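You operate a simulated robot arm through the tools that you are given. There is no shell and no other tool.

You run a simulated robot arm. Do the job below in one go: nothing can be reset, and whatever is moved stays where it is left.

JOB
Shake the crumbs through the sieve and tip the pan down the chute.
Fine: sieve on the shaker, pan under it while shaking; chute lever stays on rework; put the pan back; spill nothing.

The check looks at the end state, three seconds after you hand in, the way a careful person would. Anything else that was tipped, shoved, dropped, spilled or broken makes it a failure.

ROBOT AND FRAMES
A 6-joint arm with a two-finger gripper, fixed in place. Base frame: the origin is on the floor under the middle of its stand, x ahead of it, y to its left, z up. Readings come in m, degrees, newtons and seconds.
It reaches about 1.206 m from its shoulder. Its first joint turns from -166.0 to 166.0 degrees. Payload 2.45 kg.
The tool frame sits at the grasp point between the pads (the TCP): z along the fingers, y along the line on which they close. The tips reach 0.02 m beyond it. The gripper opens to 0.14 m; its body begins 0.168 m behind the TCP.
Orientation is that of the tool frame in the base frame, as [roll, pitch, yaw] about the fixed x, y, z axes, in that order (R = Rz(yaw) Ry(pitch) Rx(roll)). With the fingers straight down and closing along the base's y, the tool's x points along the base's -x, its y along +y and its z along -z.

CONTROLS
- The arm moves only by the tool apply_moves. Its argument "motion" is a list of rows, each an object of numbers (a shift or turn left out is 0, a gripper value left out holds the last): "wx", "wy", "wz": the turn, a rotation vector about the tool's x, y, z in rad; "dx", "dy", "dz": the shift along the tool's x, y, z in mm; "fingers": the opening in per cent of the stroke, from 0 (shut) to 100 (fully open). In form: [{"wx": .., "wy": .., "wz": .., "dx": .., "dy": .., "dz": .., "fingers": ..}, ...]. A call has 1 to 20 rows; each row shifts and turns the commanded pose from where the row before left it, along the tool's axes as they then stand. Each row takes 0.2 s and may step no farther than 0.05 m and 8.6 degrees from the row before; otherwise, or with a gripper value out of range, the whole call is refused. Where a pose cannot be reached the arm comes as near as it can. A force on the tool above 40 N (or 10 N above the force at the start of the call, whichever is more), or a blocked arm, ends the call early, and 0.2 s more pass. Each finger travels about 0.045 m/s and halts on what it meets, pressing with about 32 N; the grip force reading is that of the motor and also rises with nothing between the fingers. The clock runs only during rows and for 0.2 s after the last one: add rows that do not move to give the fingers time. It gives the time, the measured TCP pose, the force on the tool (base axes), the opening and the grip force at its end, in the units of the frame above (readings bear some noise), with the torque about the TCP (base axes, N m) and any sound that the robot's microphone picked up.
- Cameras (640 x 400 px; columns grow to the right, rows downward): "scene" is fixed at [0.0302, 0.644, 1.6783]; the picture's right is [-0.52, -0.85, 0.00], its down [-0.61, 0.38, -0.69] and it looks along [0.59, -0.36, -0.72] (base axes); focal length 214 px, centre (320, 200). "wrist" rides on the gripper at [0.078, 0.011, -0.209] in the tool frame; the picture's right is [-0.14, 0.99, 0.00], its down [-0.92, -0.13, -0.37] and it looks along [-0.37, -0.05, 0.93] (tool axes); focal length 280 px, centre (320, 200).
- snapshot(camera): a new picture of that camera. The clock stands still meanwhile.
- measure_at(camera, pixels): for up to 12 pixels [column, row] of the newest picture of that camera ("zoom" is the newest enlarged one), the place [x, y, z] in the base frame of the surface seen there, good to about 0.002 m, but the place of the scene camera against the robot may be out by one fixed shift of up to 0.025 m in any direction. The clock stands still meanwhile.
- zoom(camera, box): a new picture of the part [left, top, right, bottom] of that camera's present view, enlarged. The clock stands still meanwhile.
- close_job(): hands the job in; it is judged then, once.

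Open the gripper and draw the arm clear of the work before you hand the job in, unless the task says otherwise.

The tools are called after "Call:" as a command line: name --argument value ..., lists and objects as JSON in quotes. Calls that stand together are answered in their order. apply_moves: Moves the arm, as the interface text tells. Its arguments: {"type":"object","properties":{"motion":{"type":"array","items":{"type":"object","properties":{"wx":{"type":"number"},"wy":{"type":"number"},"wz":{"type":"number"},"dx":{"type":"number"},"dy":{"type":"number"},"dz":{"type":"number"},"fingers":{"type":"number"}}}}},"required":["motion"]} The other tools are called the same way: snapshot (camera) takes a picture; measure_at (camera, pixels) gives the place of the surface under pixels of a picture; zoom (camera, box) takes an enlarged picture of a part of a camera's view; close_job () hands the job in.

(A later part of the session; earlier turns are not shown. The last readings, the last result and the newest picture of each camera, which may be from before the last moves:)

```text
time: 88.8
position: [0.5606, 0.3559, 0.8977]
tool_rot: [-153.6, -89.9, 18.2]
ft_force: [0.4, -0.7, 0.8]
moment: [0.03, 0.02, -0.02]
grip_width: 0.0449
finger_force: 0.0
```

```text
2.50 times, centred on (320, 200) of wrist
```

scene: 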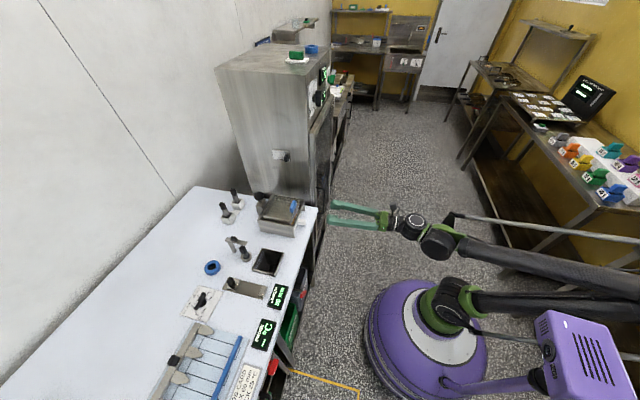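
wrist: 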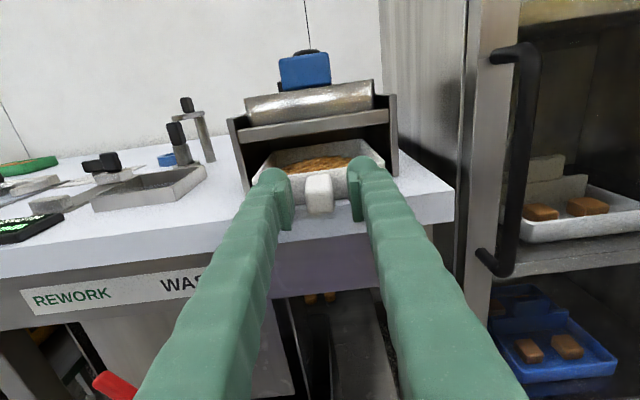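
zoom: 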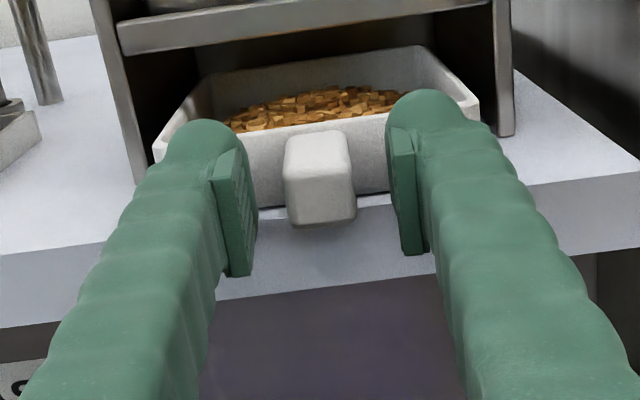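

The contact is gone (force about 0). I'll close on the handle with this fuller hold and then measure where the pan's rim lies relative to the gripper.

Call:
apply_moves --motion '[{"fingers": 0}, {"fingers": 0}, {"fingers": 0}, {"fingers": 0}, {"fingers": 0}]'

Call:
snapshot --camera "wrist"

Call:
zoom --camera "wrist" --box '[250, 120, 390, 280]'

Call:
measure_at --camera "zoom" --pixels '[[158, 135], [475, 95], [320, 150], [345, 100], [470, 108], [180, 130], [330, 190], [310, 170]]'

```text
time: 90.0
position: [0.5601, 0.3552, 0.8974]
tool_rot: [-153.5, -89.9, 18.1]
ft_force: [1.1, 0.4, 0.5]
moment: [0.03, -0.04, 0.05]
grip_width: 0.0205
finger_force: 32.0
```

```text
taken
```

wrist: 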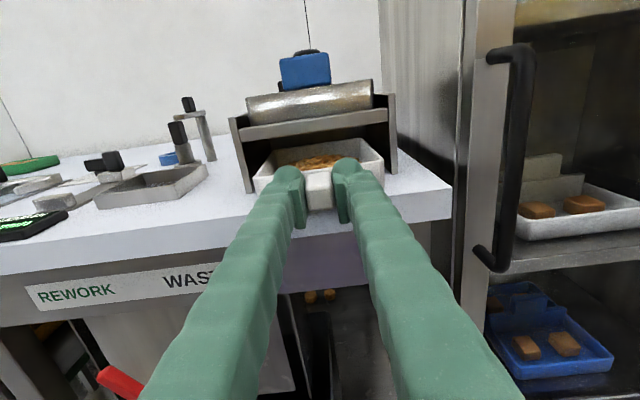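

```text
2.50 times, centred on (320, 200) of wrist
```

zoom: 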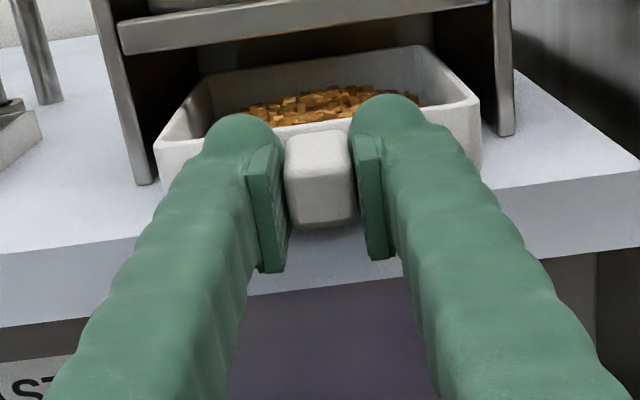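

```text
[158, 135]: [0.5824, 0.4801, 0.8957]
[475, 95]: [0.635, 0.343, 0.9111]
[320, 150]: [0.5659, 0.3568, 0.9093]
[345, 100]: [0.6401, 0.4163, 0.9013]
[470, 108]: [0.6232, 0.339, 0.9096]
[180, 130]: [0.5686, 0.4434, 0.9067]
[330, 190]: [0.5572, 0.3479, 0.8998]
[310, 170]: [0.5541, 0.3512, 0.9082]
```

The fuller hold is good (20.5 mm, 32 N); the pan's front wall is now at N≈0.682 and its rim at z≈0.910. I'll lift just 4 mm, well under the crossbar, to test that the pan stays level.

Call:
apply_moves --motion '[{"dx": 1, "fingers": 0}, {"dx": 1.5, "fingers": 0}, {"dx": 1.5, "fingers": 0}, {"dx": 1, "fingers": 0}, {"fingers": 0}]'

Call:
snapshot --camera "wrist"

Call:
zoom --camera "wrist" --box '[250, 120, 390, 280]'

Call:
zoom --camera "scene" --box '[270, 185, 350, 245]'

```text
time: 91.2
position: [0.5599, 0.3553, 0.9028]
tool_rot: [-153.8, -89.9, 18.4]
ft_force: [0.3, -0.4, -1.7]
moment: [-0.06, 0.08, 0.03]
grip_width: 0.0208
finger_force: 32.3
```

```text
taken
```

wrist: 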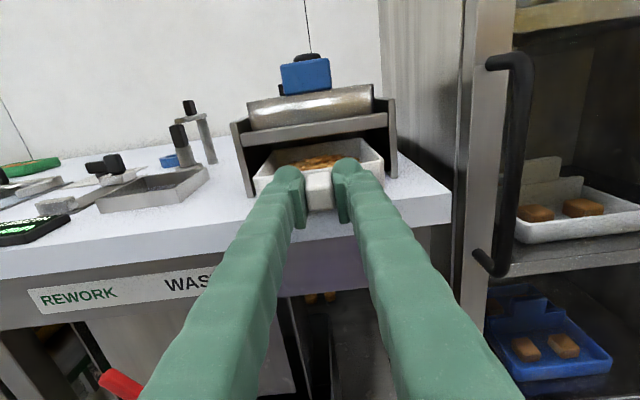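

```text
2.50 times, centred on (320, 200) of wrist
```

zoom: 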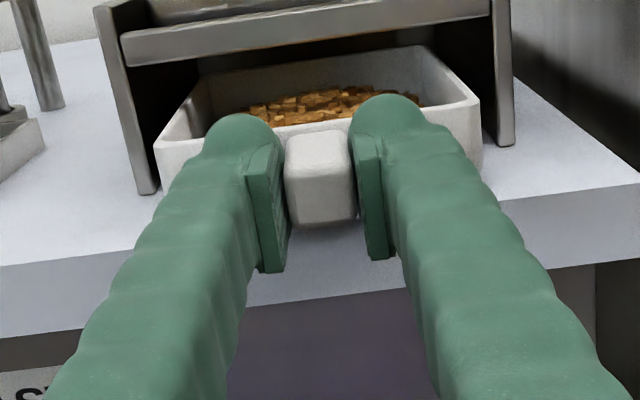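

```text
6.67 times, centred on (310, 215) of scene
```

zoom: 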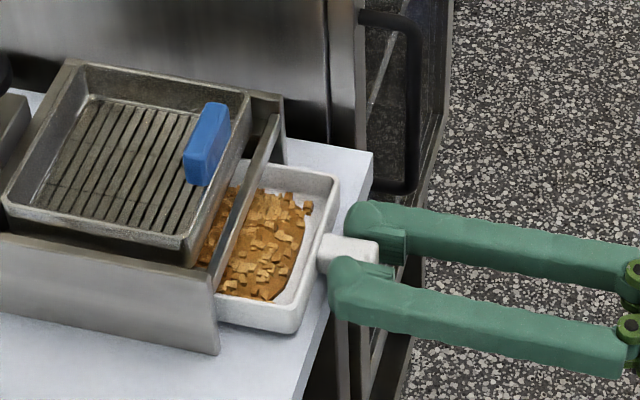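

The pan rose with the gripper without drooping (load about 1.7 N). I'll draw it straight out from under the shaker, keeping it level.

Call:
apply_moves --motion '[{"dz": -4, "fingers": 0}, {"dz": -8, "fingers": 0}, {"dz": -12, "fingers": 0}, {"dz": -15, "fingers": 0}, {"dz": -15, "fingers": 0}, {"dz": -15, "fingers": 0}, {"dz": -15, "fingers": 0}, {"dz": -12, "fingers": 0}, {"dz": -8, "fingers": 0}, {"dz": -4, "fingers": 0}]'

Call:
snapshot --camera "wrist"

Call:
snapshot --camera "scene"

```text
time: 93.4
position: [0.4832, 0.2781, 0.9033]
tool_rot: [-154.4, -89.9, 19.0]
ft_force: [-0.1, 1.0, 0.0]
moment: [-0.05, 0.06, -0.03]
grip_width: 0.0206
finger_force: 32.2
```

```text
taken
```

wrist: 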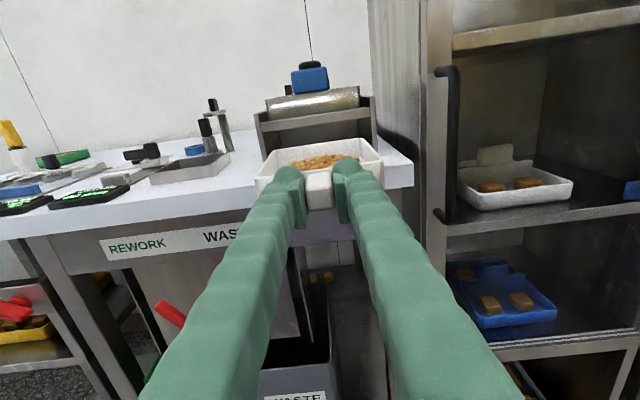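

```text
taken
```

scene: 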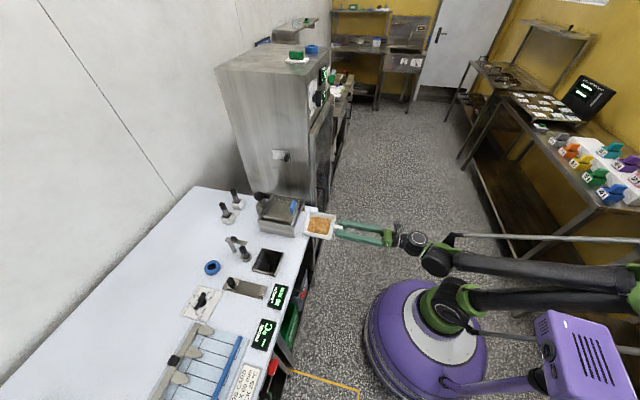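

The pan is clear of the shaker, carried level with the crumbs inside. I'll zoom in for a check and then lift it straight up to z≈1.0.

Call:
zoom --camera "scene" --box '[250, 180, 350, 250]'

Call:
apply_moves --motion '[{"dx": 4, "fingers": 0}, {"dx": 9, "fingers": 0}, {"dx": 14, "fingers": 0}, {"dx": 15, "fingers": 0}, {"dx": 15, "fingers": 0}, {"dx": 15, "fingers": 0}, {"dx": 13, "fingers": 0}, {"dx": 8, "fingers": 0}, {"dx": 4, "fingers": 0}]'

Call:
snapshot --camera "wrist"

Call:
snapshot --camera "scene"

```text
5.71 times, centred on (300, 215) of scene
```

zoom: 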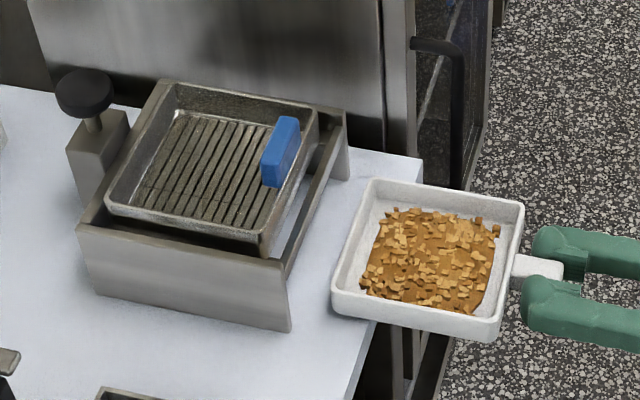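

```text
time: 95.4
position: [0.483, 0.2799, 1.0011]
tool_rot: [25.9, -90.0, -161.4]
ft_force: [-0.6, 0.7, -1.5]
moment: [-0.03, 0.04, -0.03]
grip_width: 0.0209
finger_force: 31.5
```

```text
taken
```

wrist: 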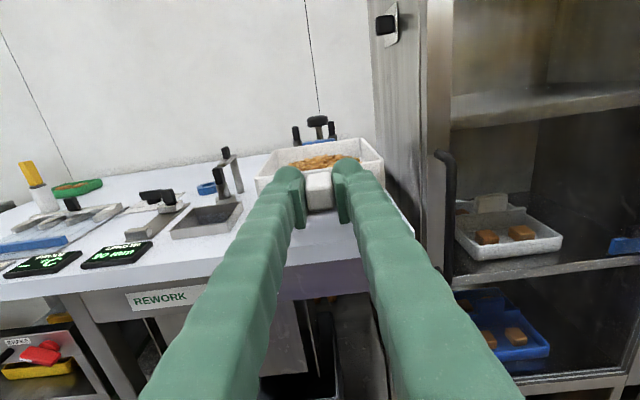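

```text
taken
```

scene: 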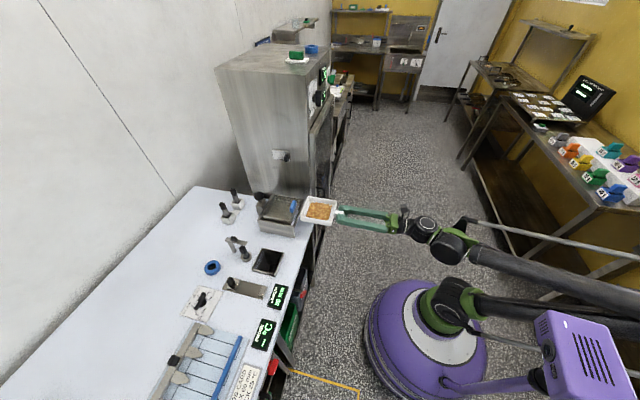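

The pan is level and full at z≈1.0. Before going over the chute I'll measure the probe and bracket behind it, at about (222,165) in the wrist picture, to be sure the pan clears them.

Call:
measure_at --camera "wrist" --pixels '[[226, 152], [228, 165], [237, 180], [220, 172], [218, 180], [221, 190], [172, 232], [220, 228], [242, 205], [195, 208], [206, 188], [300, 165]]'

Call:
zoom --camera "wrist" --box '[150, 120, 330, 250]'

```text
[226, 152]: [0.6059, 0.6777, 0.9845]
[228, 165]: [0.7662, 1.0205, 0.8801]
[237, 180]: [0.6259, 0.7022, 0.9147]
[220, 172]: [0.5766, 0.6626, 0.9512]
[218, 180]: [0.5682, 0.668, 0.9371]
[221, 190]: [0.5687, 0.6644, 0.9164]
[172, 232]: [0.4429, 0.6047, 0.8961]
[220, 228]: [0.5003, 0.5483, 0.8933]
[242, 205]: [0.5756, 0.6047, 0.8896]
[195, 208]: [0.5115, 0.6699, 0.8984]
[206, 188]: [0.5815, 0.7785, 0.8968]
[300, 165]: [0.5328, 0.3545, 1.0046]
```

```text
3.08 times, centred on (240, 185) of wrist
```

zoom: 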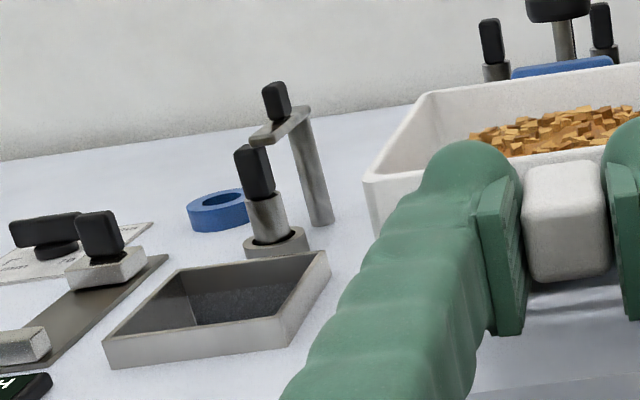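

The probe's cap tops out at z≈0.955 at N≈0.876, which the tilted pan clears by about 5 cm. I'll measure the held pan's rim corners now to fix the pour point.

Call:
measure_at --camera "wrist" --pixels '[[259, 182], [271, 153], [362, 140], [381, 163], [291, 149], [330, 144], [258, 190], [375, 160], [320, 163], [264, 170]]'

Call:
zoom --camera "wrist" --box '[240, 125, 400, 225]'

```text
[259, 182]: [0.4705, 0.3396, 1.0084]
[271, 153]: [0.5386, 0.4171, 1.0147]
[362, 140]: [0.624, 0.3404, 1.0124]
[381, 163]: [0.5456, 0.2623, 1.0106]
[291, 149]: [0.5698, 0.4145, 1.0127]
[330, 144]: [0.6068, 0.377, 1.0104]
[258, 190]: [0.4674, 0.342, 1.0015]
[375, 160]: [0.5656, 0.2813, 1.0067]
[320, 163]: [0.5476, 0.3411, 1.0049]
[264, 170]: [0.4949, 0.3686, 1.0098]
```

```text
4.00 times, centred on (320, 175) of wrist
```

zoom: 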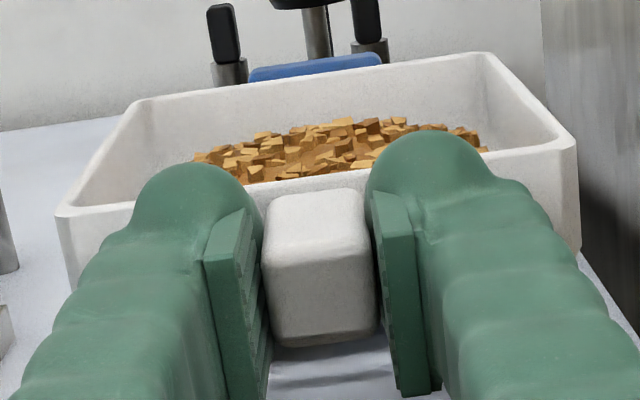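

The pan is level, spanning N 0.573–0.70 and T −0.195…−0.084. I'll carry it sideways along the bench front until it's in line with the chute.

Call:
apply_moves --motion '[{"dy": -4, "fingers": 0}, {"dy": -9, "dx": -1, "fingers": 0}, {"dy": -14, "dx": -1, "fingers": 0}, {"dy": -18, "dx": -1, "fingers": 0}, {"dy": -18, "dx": -1, "fingers": 0}, {"dy": -18, "dx": -1, "fingers": 0}, {"dy": -18, "dx": -1, "fingers": 0}, {"dy": -18, "dx": -1, "fingers": 0}, {"dy": -18, "dx": -1, "fingers": 0}, {"dy": -18, "dx": -1, "fingers": 0}, {"dy": -15, "fingers": 0}, {"dy": -10, "fingers": 0}, {"dy": -5, "fingers": 0}, {"dy": -3, "fingers": 0}, {"fingers": 0}]'

Call:
snapshot --camera "wrist"

Call:
snapshot --camera "scene"

```text
time: 98.6
position: [0.3544, 0.412, 0.9908]
tool_rot: [-153.2, -89.9, 17.6]
ft_force: [-1.1, -0.2, -0.7]
moment: [-0.05, 0.04, 0.05]
grip_width: 0.0209
finger_force: 31.9
```

```text
taken
```

wrist: 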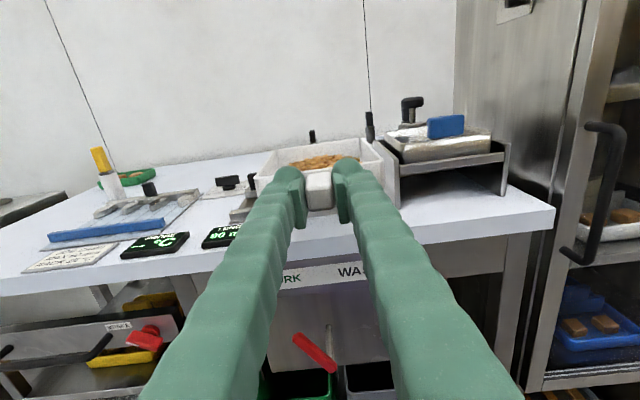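

```text
taken
```

scene: 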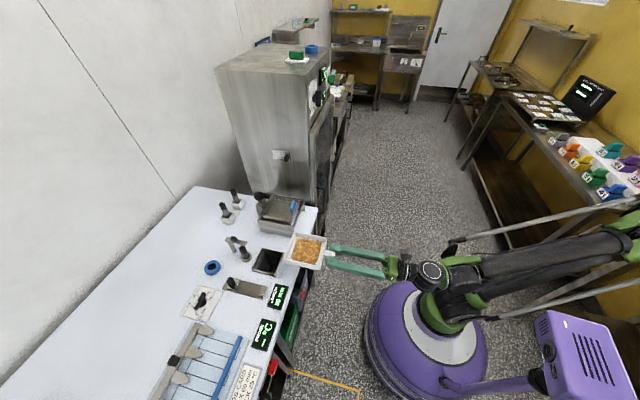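

From here the lever is visible at about (315,352), below the REWORK/WASTE strip. I'll zoom in to confirm its setting before tipping.

Call:
zoom --camera "wrist" --box '[250, 255, 400, 400]'

Call:
measure_at --camera "wrist" --pixels '[[300, 340], [315, 352], [332, 366], [330, 330], [330, 345], [290, 278], [350, 270], [315, 380], [360, 375]]'

```text
2.76 times, centred on (325, 328) of wrist
```

zoom: 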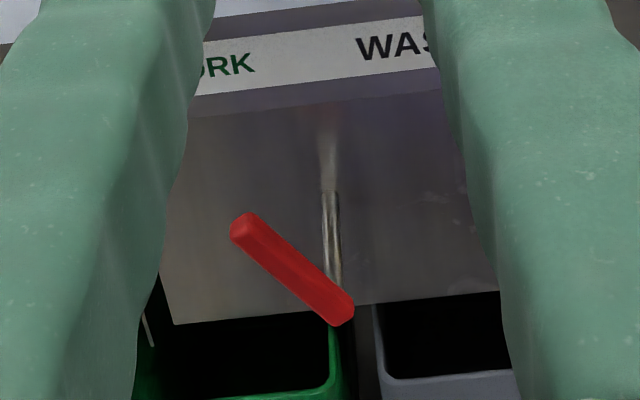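

```text
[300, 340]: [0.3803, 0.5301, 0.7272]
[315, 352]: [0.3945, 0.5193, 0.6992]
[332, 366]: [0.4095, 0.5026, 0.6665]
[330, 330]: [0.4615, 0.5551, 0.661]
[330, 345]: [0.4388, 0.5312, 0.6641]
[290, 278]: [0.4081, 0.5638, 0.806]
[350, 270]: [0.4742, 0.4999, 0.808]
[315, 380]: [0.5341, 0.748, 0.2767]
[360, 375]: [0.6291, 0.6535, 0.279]
```

The red bar points up and left to REWORK, so the lever is right and I leave it. I'll move the level pan forward 120 mm over the chute to the tipping start point.

Call:
apply_moves --motion '[{"dz": 4, "fingers": 0}, {"dz": 9, "fingers": 0}, {"dz": 14, "dy": -1, "fingers": 0}, {"dz": 18, "fingers": 0}, {"dz": 18, "fingers": 0}, {"dz": 18, "fingers": 0}, {"dz": 15, "fingers": 0}, {"dz": 12, "fingers": 0}, {"dz": 8, "fingers": 0}, {"dz": 4, "fingers": 0}, {"fingers": 0}]'

Call:
snapshot --camera "wrist"

Call:
snapshot --camera "scene"

Call:
zoom --camera "scene" --box '[210, 210, 330, 300]'

```text
time: 101.0
position: [0.4374, 0.497, 0.9912]
tool_rot: [-154.7, -89.9, 19.4]
ft_force: [0.2, 0.3, -1.3]
moment: [-0.04, 0.05, -0.01]
grip_width: 0.0206
finger_force: 32.1
```

```text
taken
```

wrist: 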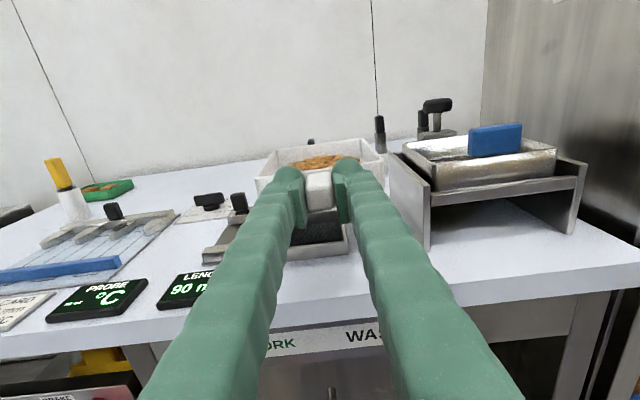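

```text
taken
```

scene: 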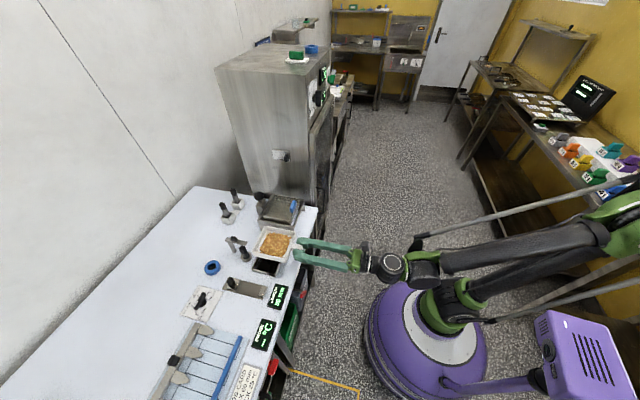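

```text
4.44 times, centred on (270, 255) of scene
```

zoom: 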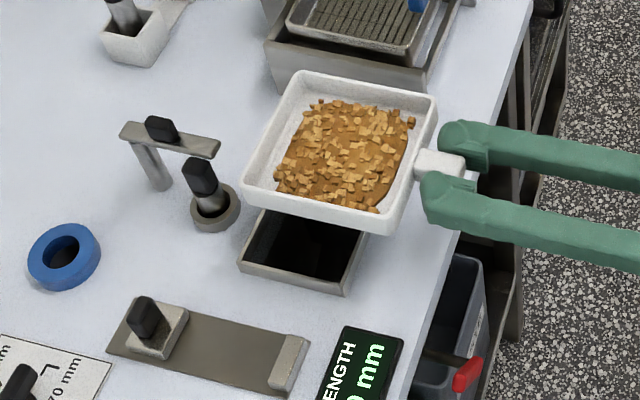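

The pan is over the chute. To keep the falling crumbs well inside the opening I'll shift the start back by 12 mm along the pour direction and 8 mm lower, then tilt toward the far-left corner to 40° and look.

Call:
apply_moves --motion '[{"dx": -4, "dy": 4.3, "dz": -4.6, "fingers": 0}, {"dx": -4, "dy": 4.4, "dz": -4.7, "fingers": 0}, {"fingers": 0}, {"dx": 6, "dy": -0.3, "dz": 0.3, "wy": -0.0542, "wz": -0.044, "fingers": 0}, {"dx": 6, "dy": -0.3, "dz": 0.4, "wy": -0.0542, "wz": -0.044, "fingers": 0}, {"dx": 6, "dy": -0.5, "dz": 0.6, "wy": -0.0542, "wz": -0.044, "fingers": 0}, {"dx": 5.9, "dy": -0.5, "dz": 0.6, "wy": -0.0543, "wz": -0.044, "fingers": 0}, {"dx": 6, "dy": -0.7, "dz": 0.8, "wy": -0.0543, "wz": -0.044, "fingers": 0}, {"dx": 6.1, "dy": -0.7, "dz": 0.9, "wy": -0.0543, "wz": -0.044, "fingers": 0}, {"dx": 6, "dy": -0.9, "dz": 1.1, "wy": -0.0543, "wz": -0.044, "fingers": 0}, {"dx": 6, "dy": -0.9, "dz": 1.1, "wy": -0.0543, "wz": -0.044, "fingers": 0}, {"fingers": 0}]'

Call:
snapshot --camera "scene"

Call:
zoom --camera "scene" --box '[210, 200, 330, 300]'

Call:
snapshot --camera "wrist"

```text
time: 103.6
position: [0.4391, 0.502, 1.0264]
tool_rot: [141.3, -57.9, 83.4]
ft_force: [-0.8, 0.4, -0.4]
moment: [-0.02, 0.03, -0.01]
grip_width: 0.0207
finger_force: 32.0
```

```text
taken
```

scene: 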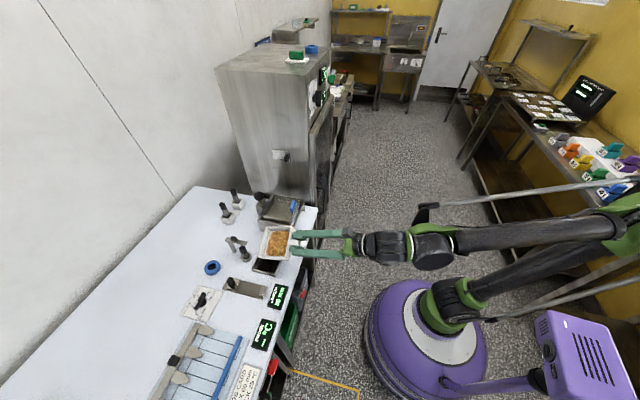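

```text
4.00 times, centred on (270, 250) of scene
```

zoom: 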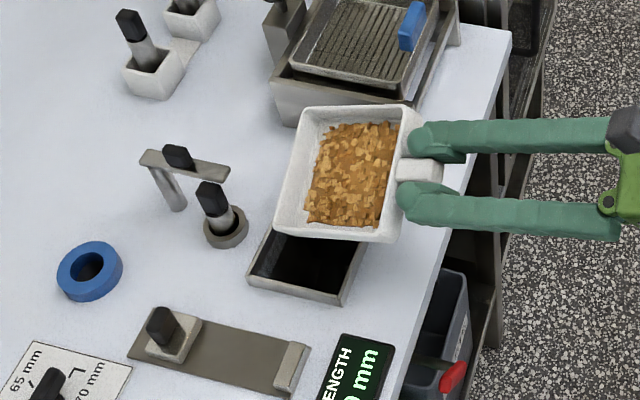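

```text
taken
```

wrist: 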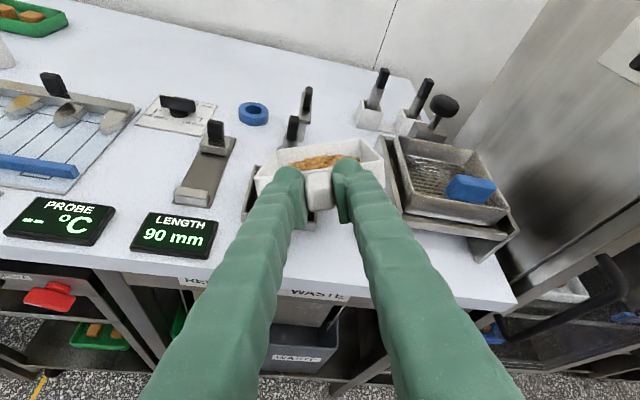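

At 32° tilt the crumbs haven't moved, and the pan is where I calculated, over the opening. I'll go on slowly to 56° in 4° steps.

Call:
apply_moves --motion '[{"dx": 6, "dy": -1.1, "dz": 1.3, "wy": -0.0542, "wz": -0.044, "fingers": 0}, {"dx": 6.1, "dy": -1.1, "dz": 1.4, "wy": -0.0543, "wz": -0.044, "fingers": 0}, {"dx": 6.8, "dy": -0.9, "dz": 1.2, "wy": -0.0542, "wz": -0.044, "fingers": 0}, {"dx": 6.8, "dy": -1, "dz": 1.2, "wy": -0.0543, "wz": -0.044, "fingers": 0}, {"fingers": 0}]'

Call:
zoom --camera "scene" --box '[210, 200, 330, 300]'

Call:
apply_moves --motion '[{"dx": 7.5, "dy": -0.7, "dz": 0.9, "wy": -0.0542, "wz": -0.044, "fingers": 0}, {"dx": 7.6, "dy": -0.7, "dz": 0.9, "wy": -0.0543, "wz": -0.044, "fingers": 0}, {"fingers": 0}]'

Call:
zoom --camera "scene" --box '[210, 200, 330, 300]'

```text
time: 104.8
position: [0.4423, 0.5239, 1.0429]
tool_rot: [141.1, -41.8, 83.4]
ft_force: [0.1, 0.1, -1.0]
moment: [0.0, 0.06, 0.03]
grip_width: 0.0207
finger_force: 31.8
```

```text
4.00 times, centred on (270, 250) of scene
```

zoom: 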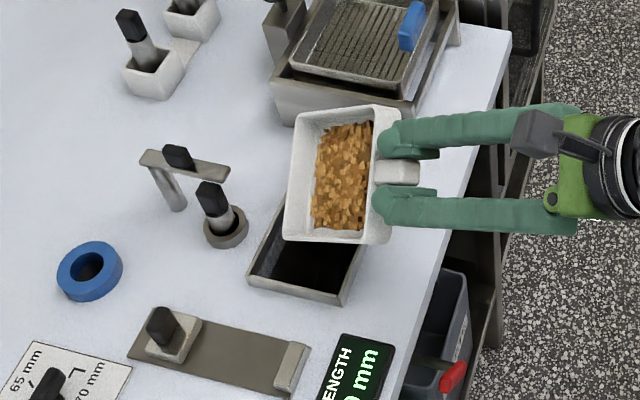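

```text
time: 105.6
position: [0.4435, 0.5362, 1.0506]
tool_rot: [141.1, -33.9, 83.6]
ft_force: [0.4, -0.1, -0.4]
moment: [0.0, 0.05, 0.0]
grip_width: 0.0208
finger_force: 32.2
```

```text
4.00 times, centred on (270, 250) of scene
```

zoom: 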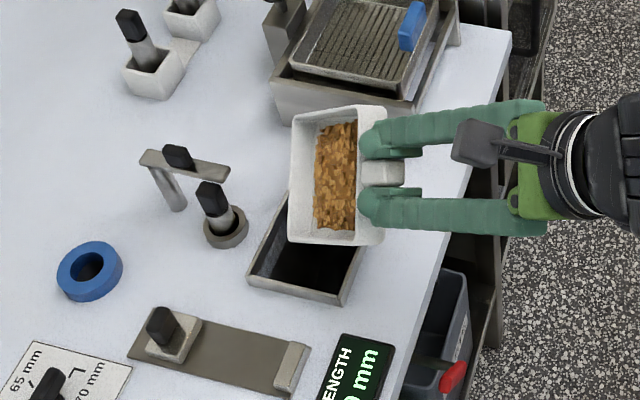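

At 56° the crumbs still hold, and the pan's low corner at (290,240) in the zoom is above the opening. I'll continue in small steps and look again at 72°.

Call:
apply_moves --motion '[{"dx": 8, "dy": -0.4, "dz": 0.5, "wy": -0.0542, "wz": -0.044, "fingers": 0}, {"dx": 8, "dy": -0.4, "dz": 0.5, "wy": -0.0543, "wz": -0.044, "fingers": 0}, {"fingers": 0}]'

Call:
zoom --camera "scene" --box '[210, 200, 330, 300]'

Call:
apply_moves --motion '[{"dx": 8.3, "wy": -0.0542, "wz": -0.044, "fingers": 0}, {"dx": 8.4, "wy": -0.0543, "wz": -0.044, "fingers": 0}, {"fingers": 0}]'

Call:
zoom --camera "scene" --box '[210, 200, 330, 300]'

```text
time: 106.4
position: [0.4459, 0.5497, 1.0569]
tool_rot: [141.2, -26.0, 83.5]
ft_force: [-0.1, -0.7, -0.8]
moment: [-0.03, 0.03, 0.0]
grip_width: 0.0206
finger_force: 32.0
```

```text
4.00 times, centred on (270, 250) of scene
```

zoom: 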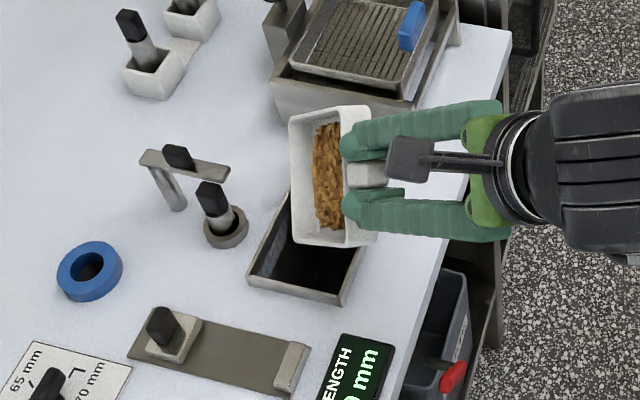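

```text
time: 107.2
position: [0.4464, 0.5654, 1.0654]
tool_rot: [141.0, -17.9, 83.5]
ft_force: [1.4, -0.2, -0.9]
moment: [-0.03, 0.08, 0.0]
grip_width: 0.0207
finger_force: 32.4
```

```text
4.00 times, centred on (270, 250) of scene
```

zoom: 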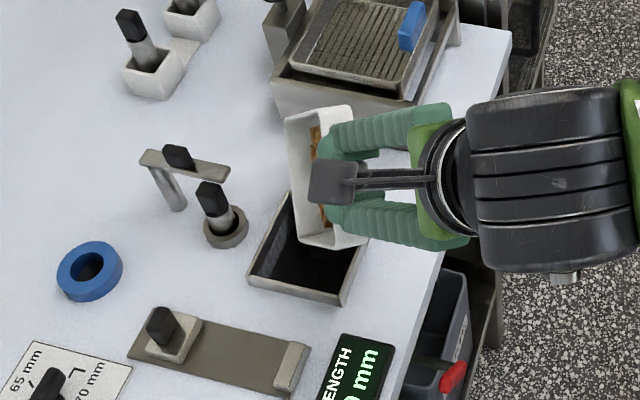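

At 72° the crumbs still cling, and by calculation the low corner (N 0.796, T 0.084) and the pan's centre (N 0.768, T 0.056) are both inside the opening. I'll continue to 88°.

Call:
apply_moves --motion '[{"dx": 8.4, "dy": 0.4, "dz": -0.5, "wy": -0.0542, "wz": -0.044, "fingers": 0}, {"dx": 8.5, "dy": 0.4, "dz": -0.5, "wy": -0.0543, "wz": -0.044, "fingers": 0}, {"fingers": 0}]'

Call:
zoom --camera "scene" --box '[210, 200, 330, 300]'

Call:
apply_moves --motion '[{"dx": 8.2, "dy": 0.1, "dz": -0.2, "wy": -0.0542, "wz": -0.044, "fingers": 0}, {"dx": 8.3, "dy": 0.2, "dz": -0.2, "wy": -0.0543, "wz": -0.044, "fingers": 0}, {"fingers": 0}]'

Call:
snapshot --camera "wrist"

Call:
zoom --camera "scene" --box '[210, 200, 330, 300]'

```text
time: 108.0
position: [0.4506, 0.5815, 1.0695]
tool_rot: [141.1, -10.0, 83.6]
ft_force: [0.9, -0.8, -0.5]
moment: [-0.01, 0.05, -0.02]
grip_width: 0.0204
finger_force: 32.1
```

```text
4.00 times, centred on (270, 250) of scene
```

zoom: 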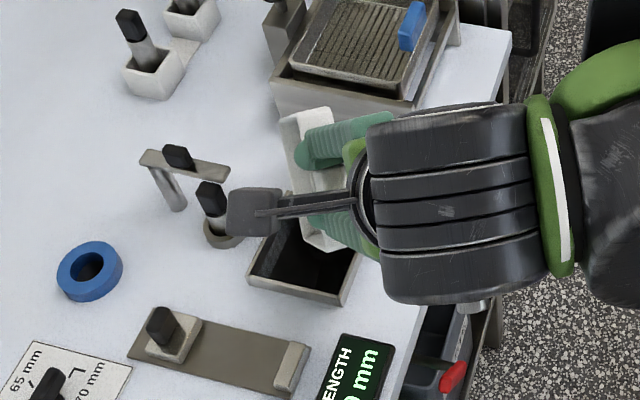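

```text
time: 108.8
position: [0.4512, 0.5974, 1.0724]
tool_rot: [141.1, -1.8, 83.6]
ft_force: [-0.7, -0.2, -0.6]
moment: [0.01, 0.08, 0.0]
grip_width: 0.0208
finger_force: 32.0
```

```text
taken
```

wrist: 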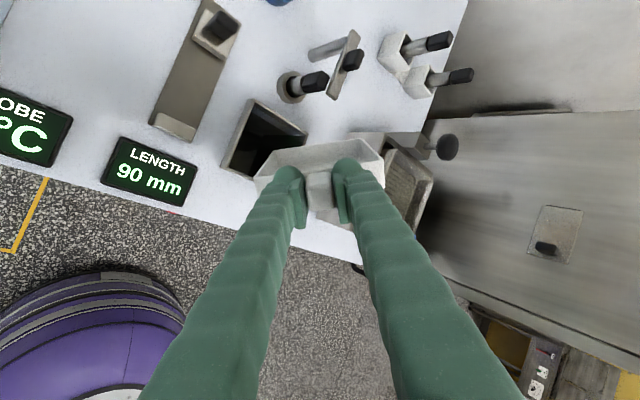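

```text
4.00 times, centred on (270, 250) of scene
```

zoom: 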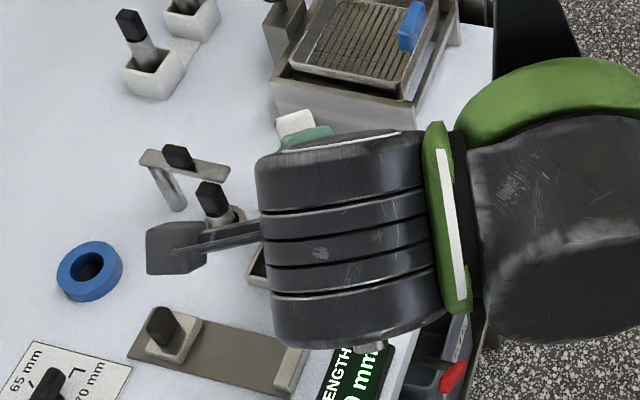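

The wrist picture shows the pan tipped next to the chute hole at (270,140). I'll zoom in to see whether the crumbs have left it and where they went.

Call:
zoom --camera "wrist" --box '[200, 80, 420, 240]'

Call:
measure_at --camera "wrist" --pixels '[[258, 178], [275, 152], [358, 140], [382, 165], [225, 165], [252, 100], [306, 130], [320, 160]]'

```text
2.50 times, centred on (310, 160) of wrist
```

zoom: 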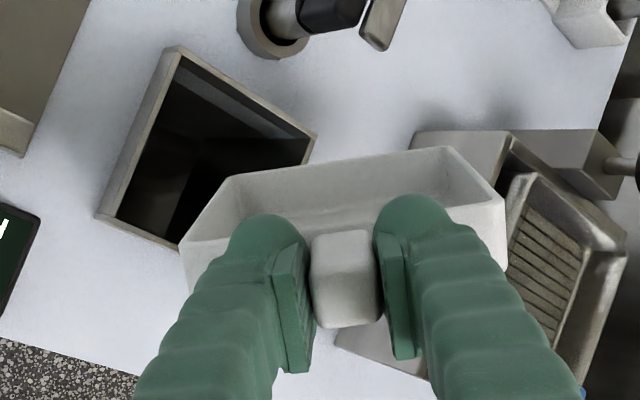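

```text
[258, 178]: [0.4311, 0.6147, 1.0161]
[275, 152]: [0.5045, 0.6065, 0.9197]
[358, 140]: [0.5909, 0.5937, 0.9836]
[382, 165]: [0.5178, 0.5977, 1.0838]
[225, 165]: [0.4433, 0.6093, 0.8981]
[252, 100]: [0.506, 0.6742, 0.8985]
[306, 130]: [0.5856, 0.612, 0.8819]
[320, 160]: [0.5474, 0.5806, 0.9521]
```

The pan's low corner is right over the middle of the opening, the crumbs have gone, and the bench around is clean. I'll tip a little further to 104° to be sure it's empty, and look.

Call:
apply_moves --motion '[{"dx": 8.1, "dy": -0.1, "dz": 0.1, "wy": -0.0542, "wz": -0.044, "fingers": 0}, {"dx": 8.2, "dy": -0.1, "dz": 0.1, "wy": -0.0543, "wz": -0.044, "fingers": 0}, {"dx": 8.1, "dy": -0.3, "dz": 0.4, "wy": -0.0542, "wz": -0.044, "fingers": 0}, {"dx": 8.2, "dy": -0.3, "dz": 0.4, "wy": -0.0543, "wz": -0.044, "fingers": 0}, {"fingers": 0}, {"fingers": 0}, {"fingers": 0}]'

Call:
snapshot --camera "wrist"

Call:
zoom --camera "wrist" --box '[180, 60, 420, 240]'

```text
time: 110.4
position: [0.4539, 0.6299, 1.0692]
tool_rot: [141.1, 14.1, 83.7]
ft_force: [-0.2, -0.3, -1.4]
moment: [0.04, 0.05, -0.01]
grip_width: 0.021
finger_force: 32.1
```

```text
taken
```

wrist: 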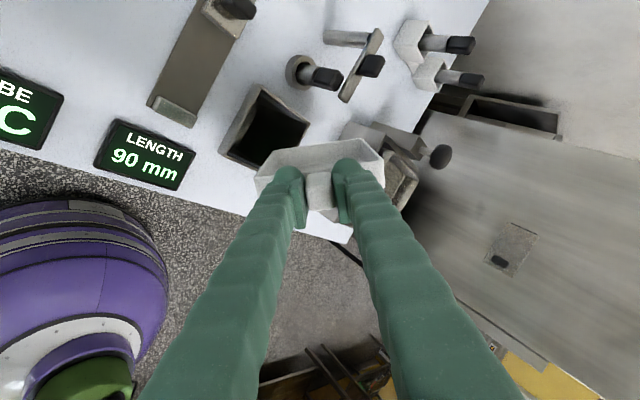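

```text
2.22 times, centred on (300, 150) of wrist
```

zoom: 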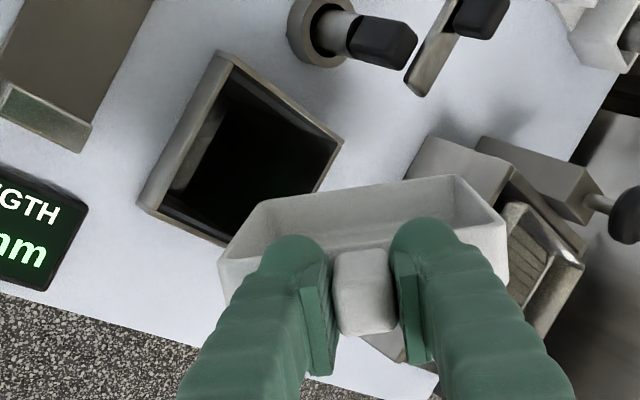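

The pan is empty and nothing lies on the bench. I'll bring the pan back level by the reverse motion.

Call:
apply_moves --motion '[{"dx": -16.3, "dy": -0.8, "dz": 1, "wy": 0.1085, "wz": 0.088, "fingers": 0}, {"dx": -16.2, "dy": -1.3, "dz": 1.6, "wy": 0.1085, "wz": 0.088, "fingers": 0}, {"dx": -16.3, "dy": -1.8, "dz": 2.2, "wy": 0.1085, "wz": 0.088, "fingers": 0}, {"dx": -16.6, "dy": -2.3, "dz": 2.8, "wy": 0.1085, "wz": 0.088, "fingers": 0}, {"dx": -16.6, "dy": -1.3, "dz": 1.6, "wy": 0.1085, "wz": 0.088, "fingers": 0}, {"dx": -16.1, "dy": -0.6, "dz": 0.8, "wy": 0.1085, "wz": 0.088, "fingers": 0}, {"dx": -15.2, "wy": 0.1085, "wz": 0.088, "fingers": 0}, {"dx": -13.9, "dy": 0.7, "dz": -0.9, "wy": 0.1085, "wz": 0.088, "fingers": 0}, {"dx": -12.4, "dy": 1.1, "dz": -1.4, "wy": 0.1085, "wz": 0.088, "fingers": 0}, {"dx": -12.3, "dy": 0.8, "dz": -0.9, "wy": 0.1085, "wz": 0.088, "fingers": 0}, {"dx": -12.2, "dy": 0.3, "dz": -0.3, "wy": 0.1085, "wz": 0.088, "fingers": 0}, {"dx": -12, "wy": 0.1085, "wz": 0.088, "fingers": 0}, {"dx": -12, "dy": -0.5, "dz": 0.6, "wy": 0.1085, "wz": 0.088, "fingers": 0}, {"fingers": 0}]'

Call:
snapshot --camera "wrist"

Call:
snapshot --camera "scene"

Call:
zoom --camera "scene" --box '[200, 190, 330, 300]'

```text
time: 113.4
position: [0.4385, 0.4877, 0.9767]
tool_rot: [-141.8, -89.9, 6.6]
ft_force: [-0.6, 0.6, -1.6]
moment: [-0.02, 0.08, -0.01]
grip_width: 0.0208
finger_force: 31.7
```

```text
taken
```

wrist: 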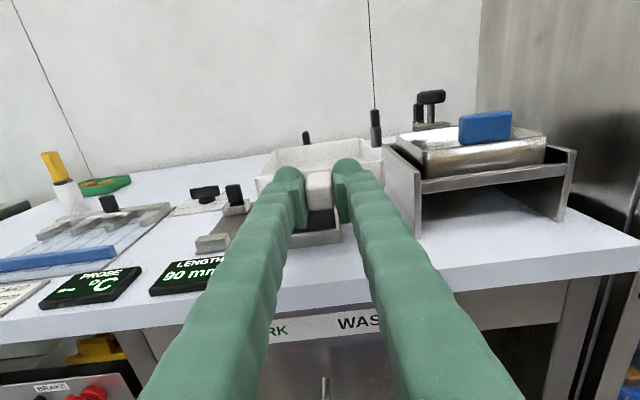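

```text
taken
```

scene: 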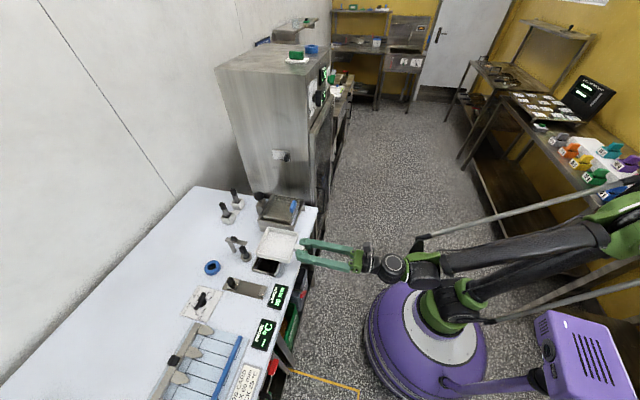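

```text
3.64 times, centred on (265, 245) of scene
```

zoom: 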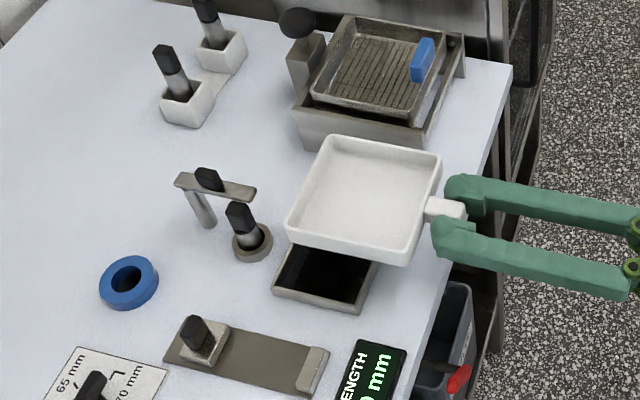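

The pan is empty and level, the sieve sits on the shaker, and the bench is clean. I'll draw the pan back from over the chute first.

Call:
apply_moves --motion '[{"dz": -4, "dx": 2, "fingers": 0}, {"dz": -9, "dx": 4, "fingers": 0}, {"dz": -14, "dx": 4, "fingers": 0}, {"dz": -18, "dx": 4, "fingers": 0}, {"dz": -18, "dx": 4, "fingers": 0}, {"dz": -18, "dx": 2, "fingers": 0}, {"dz": -15, "fingers": 0}, {"dz": -10, "fingers": 0}, {"dz": -5, "fingers": 0}, {"dz": -3, "fingers": 0}, {"fingers": 0}]'

Call:
apply_moves --motion '[{"dy": 4, "fingers": 0}, {"dy": 9, "fingers": 0}, {"dy": 14, "fingers": 0}, {"dy": 18, "fingers": 0}, {"dy": 18, "fingers": 0}, {"dy": 18, "fingers": 0}, {"dy": 18, "fingers": 0}, {"dy": 18, "fingers": 0}, {"dy": 18, "fingers": 0}, {"dy": 18, "fingers": 0}, {"dy": 14, "fingers": 0}, {"dy": 8, "fingers": 0}, {"dy": 4.5, "fingers": 0}, {"fingers": 0}]'

Call:
snapshot --camera "wrist"

Call:
snapshot --camera "scene"

```text
time: 115.8
position: [0.3583, 0.4067, 0.9985]
tool_rot: [-153.0, -89.9, 17.5]
ft_force: [0.1, 0.4, -1.0]
moment: [-0.06, 0.08, 0.02]
grip_width: 0.0208
finger_force: 31.9
```

```text
time: 118.8
position: [0.4824, 0.2791, 0.9984]
tool_rot: [-153.9, -89.9, 18.3]
ft_force: [0.9, 0.7, 0.5]
moment: [-0.09, 0.03, 0.01]
grip_width: 0.0205
finger_force: 32.0
```

```text
taken
```

wrist: 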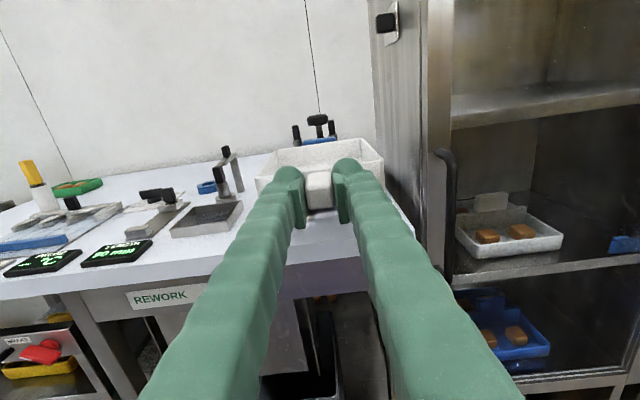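

```text
taken
```

scene: 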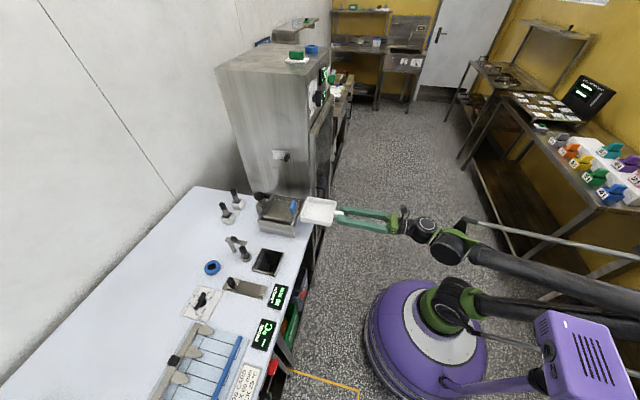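

The pan is back in front of the shaker, in the same relation as when I drew it out. I'll lower it to the same height as before, 5 mm above the bench level.

Call:
apply_moves --motion '[{"dx": -4, "fingers": 0}, {"dx": -9, "fingers": 0}, {"dx": -14, "fingers": 0}, {"dx": -16, "fingers": 0}, {"dx": -16, "fingers": 0}, {"dx": -14, "fingers": 0}, {"dx": -11, "fingers": 0}, {"dx": -7, "fingers": 0}, {"dx": -4, "fingers": 0}, {"fingers": 0}]'

Call:
snapshot --camera "wrist"

Call:
measure_at --camera "wrist" --pixels '[[259, 182], [271, 153], [362, 140], [381, 163], [291, 149], [330, 144], [264, 170], [320, 130], [258, 140], [375, 120], [265, 190], [385, 180]]'

Call:
zoom --camera "wrist" --box '[230, 80, 410, 220]'

```text
time: 121.0
position: [0.4837, 0.2788, 0.9027]
tool_rot: [-154.4, -90.0, 18.9]
ft_force: [0.4, -0.5, -1.3]
moment: [-0.02, 0.01, -0.01]
grip_width: 0.0209
finger_force: 32.0
```

```text
taken
```

wrist: 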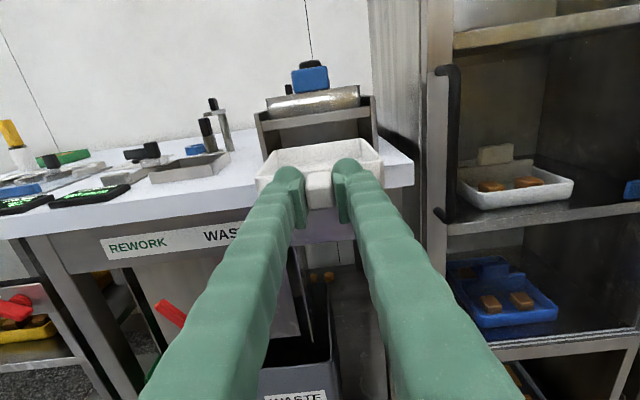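

```text
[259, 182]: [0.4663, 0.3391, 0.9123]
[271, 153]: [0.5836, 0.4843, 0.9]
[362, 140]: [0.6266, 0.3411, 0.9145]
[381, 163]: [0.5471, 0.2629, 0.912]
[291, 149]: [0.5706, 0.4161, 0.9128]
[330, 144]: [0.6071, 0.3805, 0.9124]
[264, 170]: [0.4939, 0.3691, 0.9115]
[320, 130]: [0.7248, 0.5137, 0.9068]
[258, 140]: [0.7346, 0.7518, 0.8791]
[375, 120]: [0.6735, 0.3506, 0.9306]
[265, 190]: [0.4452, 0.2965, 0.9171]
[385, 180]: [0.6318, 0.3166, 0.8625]
```

```text
2.86 times, centred on (320, 150) of wrist
```

zoom: 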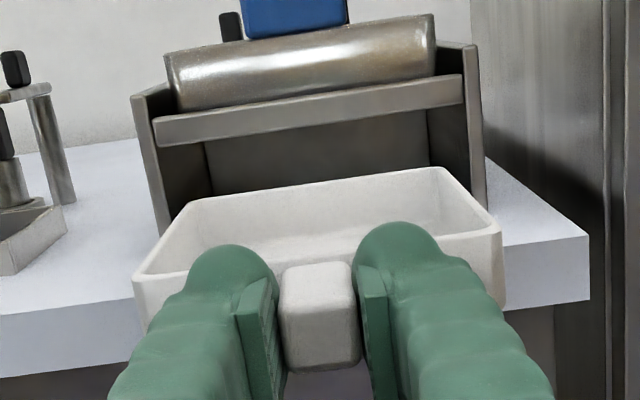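

The pan's rim is level at z≈0.913, below the crossbar (about 0.93), and it's lined up with the opening. I'll slide it in 108 mm along the same line.

Call:
apply_moves --motion '[{"dz": 4, "fingers": 0}, {"dz": 8, "fingers": 0}, {"dz": 12, "fingers": 0}, {"dz": 15, "fingers": 0}, {"dz": 15, "fingers": 0}, {"dz": 15, "fingers": 0}, {"dz": 15, "fingers": 0}, {"dz": 12, "fingers": 0}, {"dz": 8, "fingers": 0}, {"dz": 3, "fingers": 0}, {"fingers": 0}]'

Call:
snapshot --camera "wrist"

Call:
zoom --camera "wrist" --box '[230, 80, 410, 240]'

Call:
zoom --camera "scene" --box '[250, 180, 350, 250]'

```text
time: 123.4
position: [0.5587, 0.3532, 0.9028]
tool_rot: [-153.3, -89.9, 17.7]
ft_force: [0.2, -0.5, -1.8]
moment: [-0.07, 0.03, 0.04]
grip_width: 0.0206
finger_force: 32.5
```

```text
taken
```

wrist: 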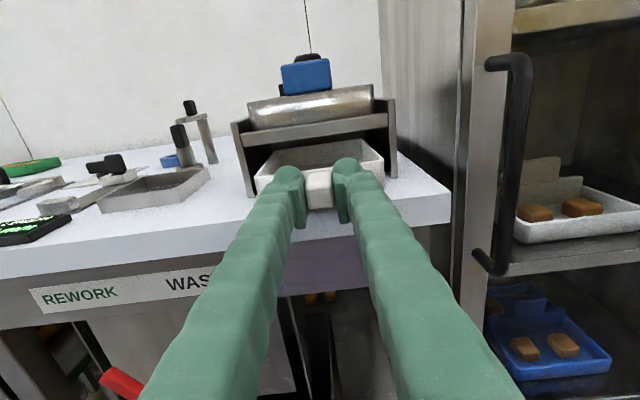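

```text
2.50 times, centred on (320, 160) of wrist
```

zoom: 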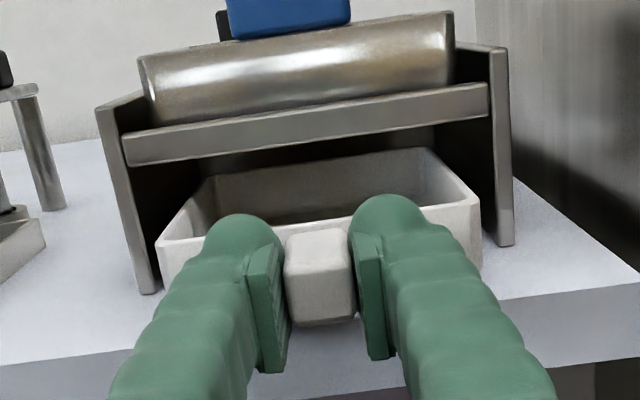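

```text
5.71 times, centred on (300, 215) of scene
```

zoom: 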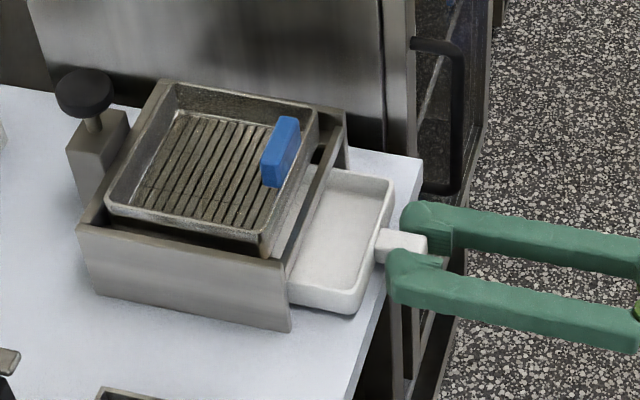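

The pan went back in to the regrasp point. Now I'll lower it onto the bench in small steps, watching the force.

Call:
apply_moves --motion '[{"dx": -1.5, "fingers": 0}, {"dx": -1.5, "fingers": 0}, {"dx": -1, "fingers": 0}, {"fingers": 0}]'

Call:
apply_moves --motion '[{"dx": -1, "fingers": 0}, {"fingers": 0}]'

```text
time: 124.4
position: [0.5591, 0.3552, 0.8972]
tool_rot: [-150.7, -89.7, 15.1]
ft_force: [1.7, 0.8, 3.5]
moment: [0.49, -0.52, -0.04]
grip_width: 0.021
finger_force: 32.0
```

```text
time: 125.0
position: [0.5589, 0.3534, 0.8979]
tool_rot: [-151.9, -89.9, 16.5]
ft_force: [0.9, 0.5, 5.6]
moment: [0.15, -0.19, -0.02]
grip_width: 0.0206
finger_force: 31.8
```

The bench now carries the pan (+5.6 N). I'll ease up 1 mm and open the fingers.

Call:
apply_moves --motion '[{"dx": 0.8, "fingers": 0}, {"fingers": 15}, {"fingers": 20}, {"fingers": 26}, {"fingers": 32}, {"fingers": 32}, {"fingers": 32}]'

Call:
zoom --camera "wrist" --box '[230, 80, 410, 240]'

```text
time: 126.6
position: [0.5596, 0.3555, 0.8982]
tool_rot: [-153.9, -89.9, 18.3]
ft_force: [-0.1, 0.0, 0.2]
moment: [0.03, 0.0, -0.02]
grip_width: 0.0449
finger_force: 0.1
```

```text
2.50 times, centred on (320, 160) of wrist
```

zoom: 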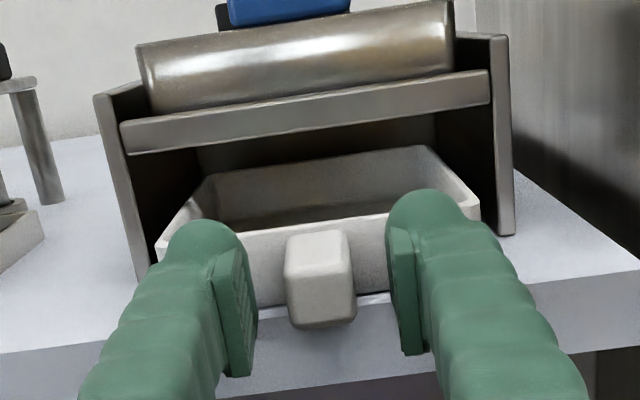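

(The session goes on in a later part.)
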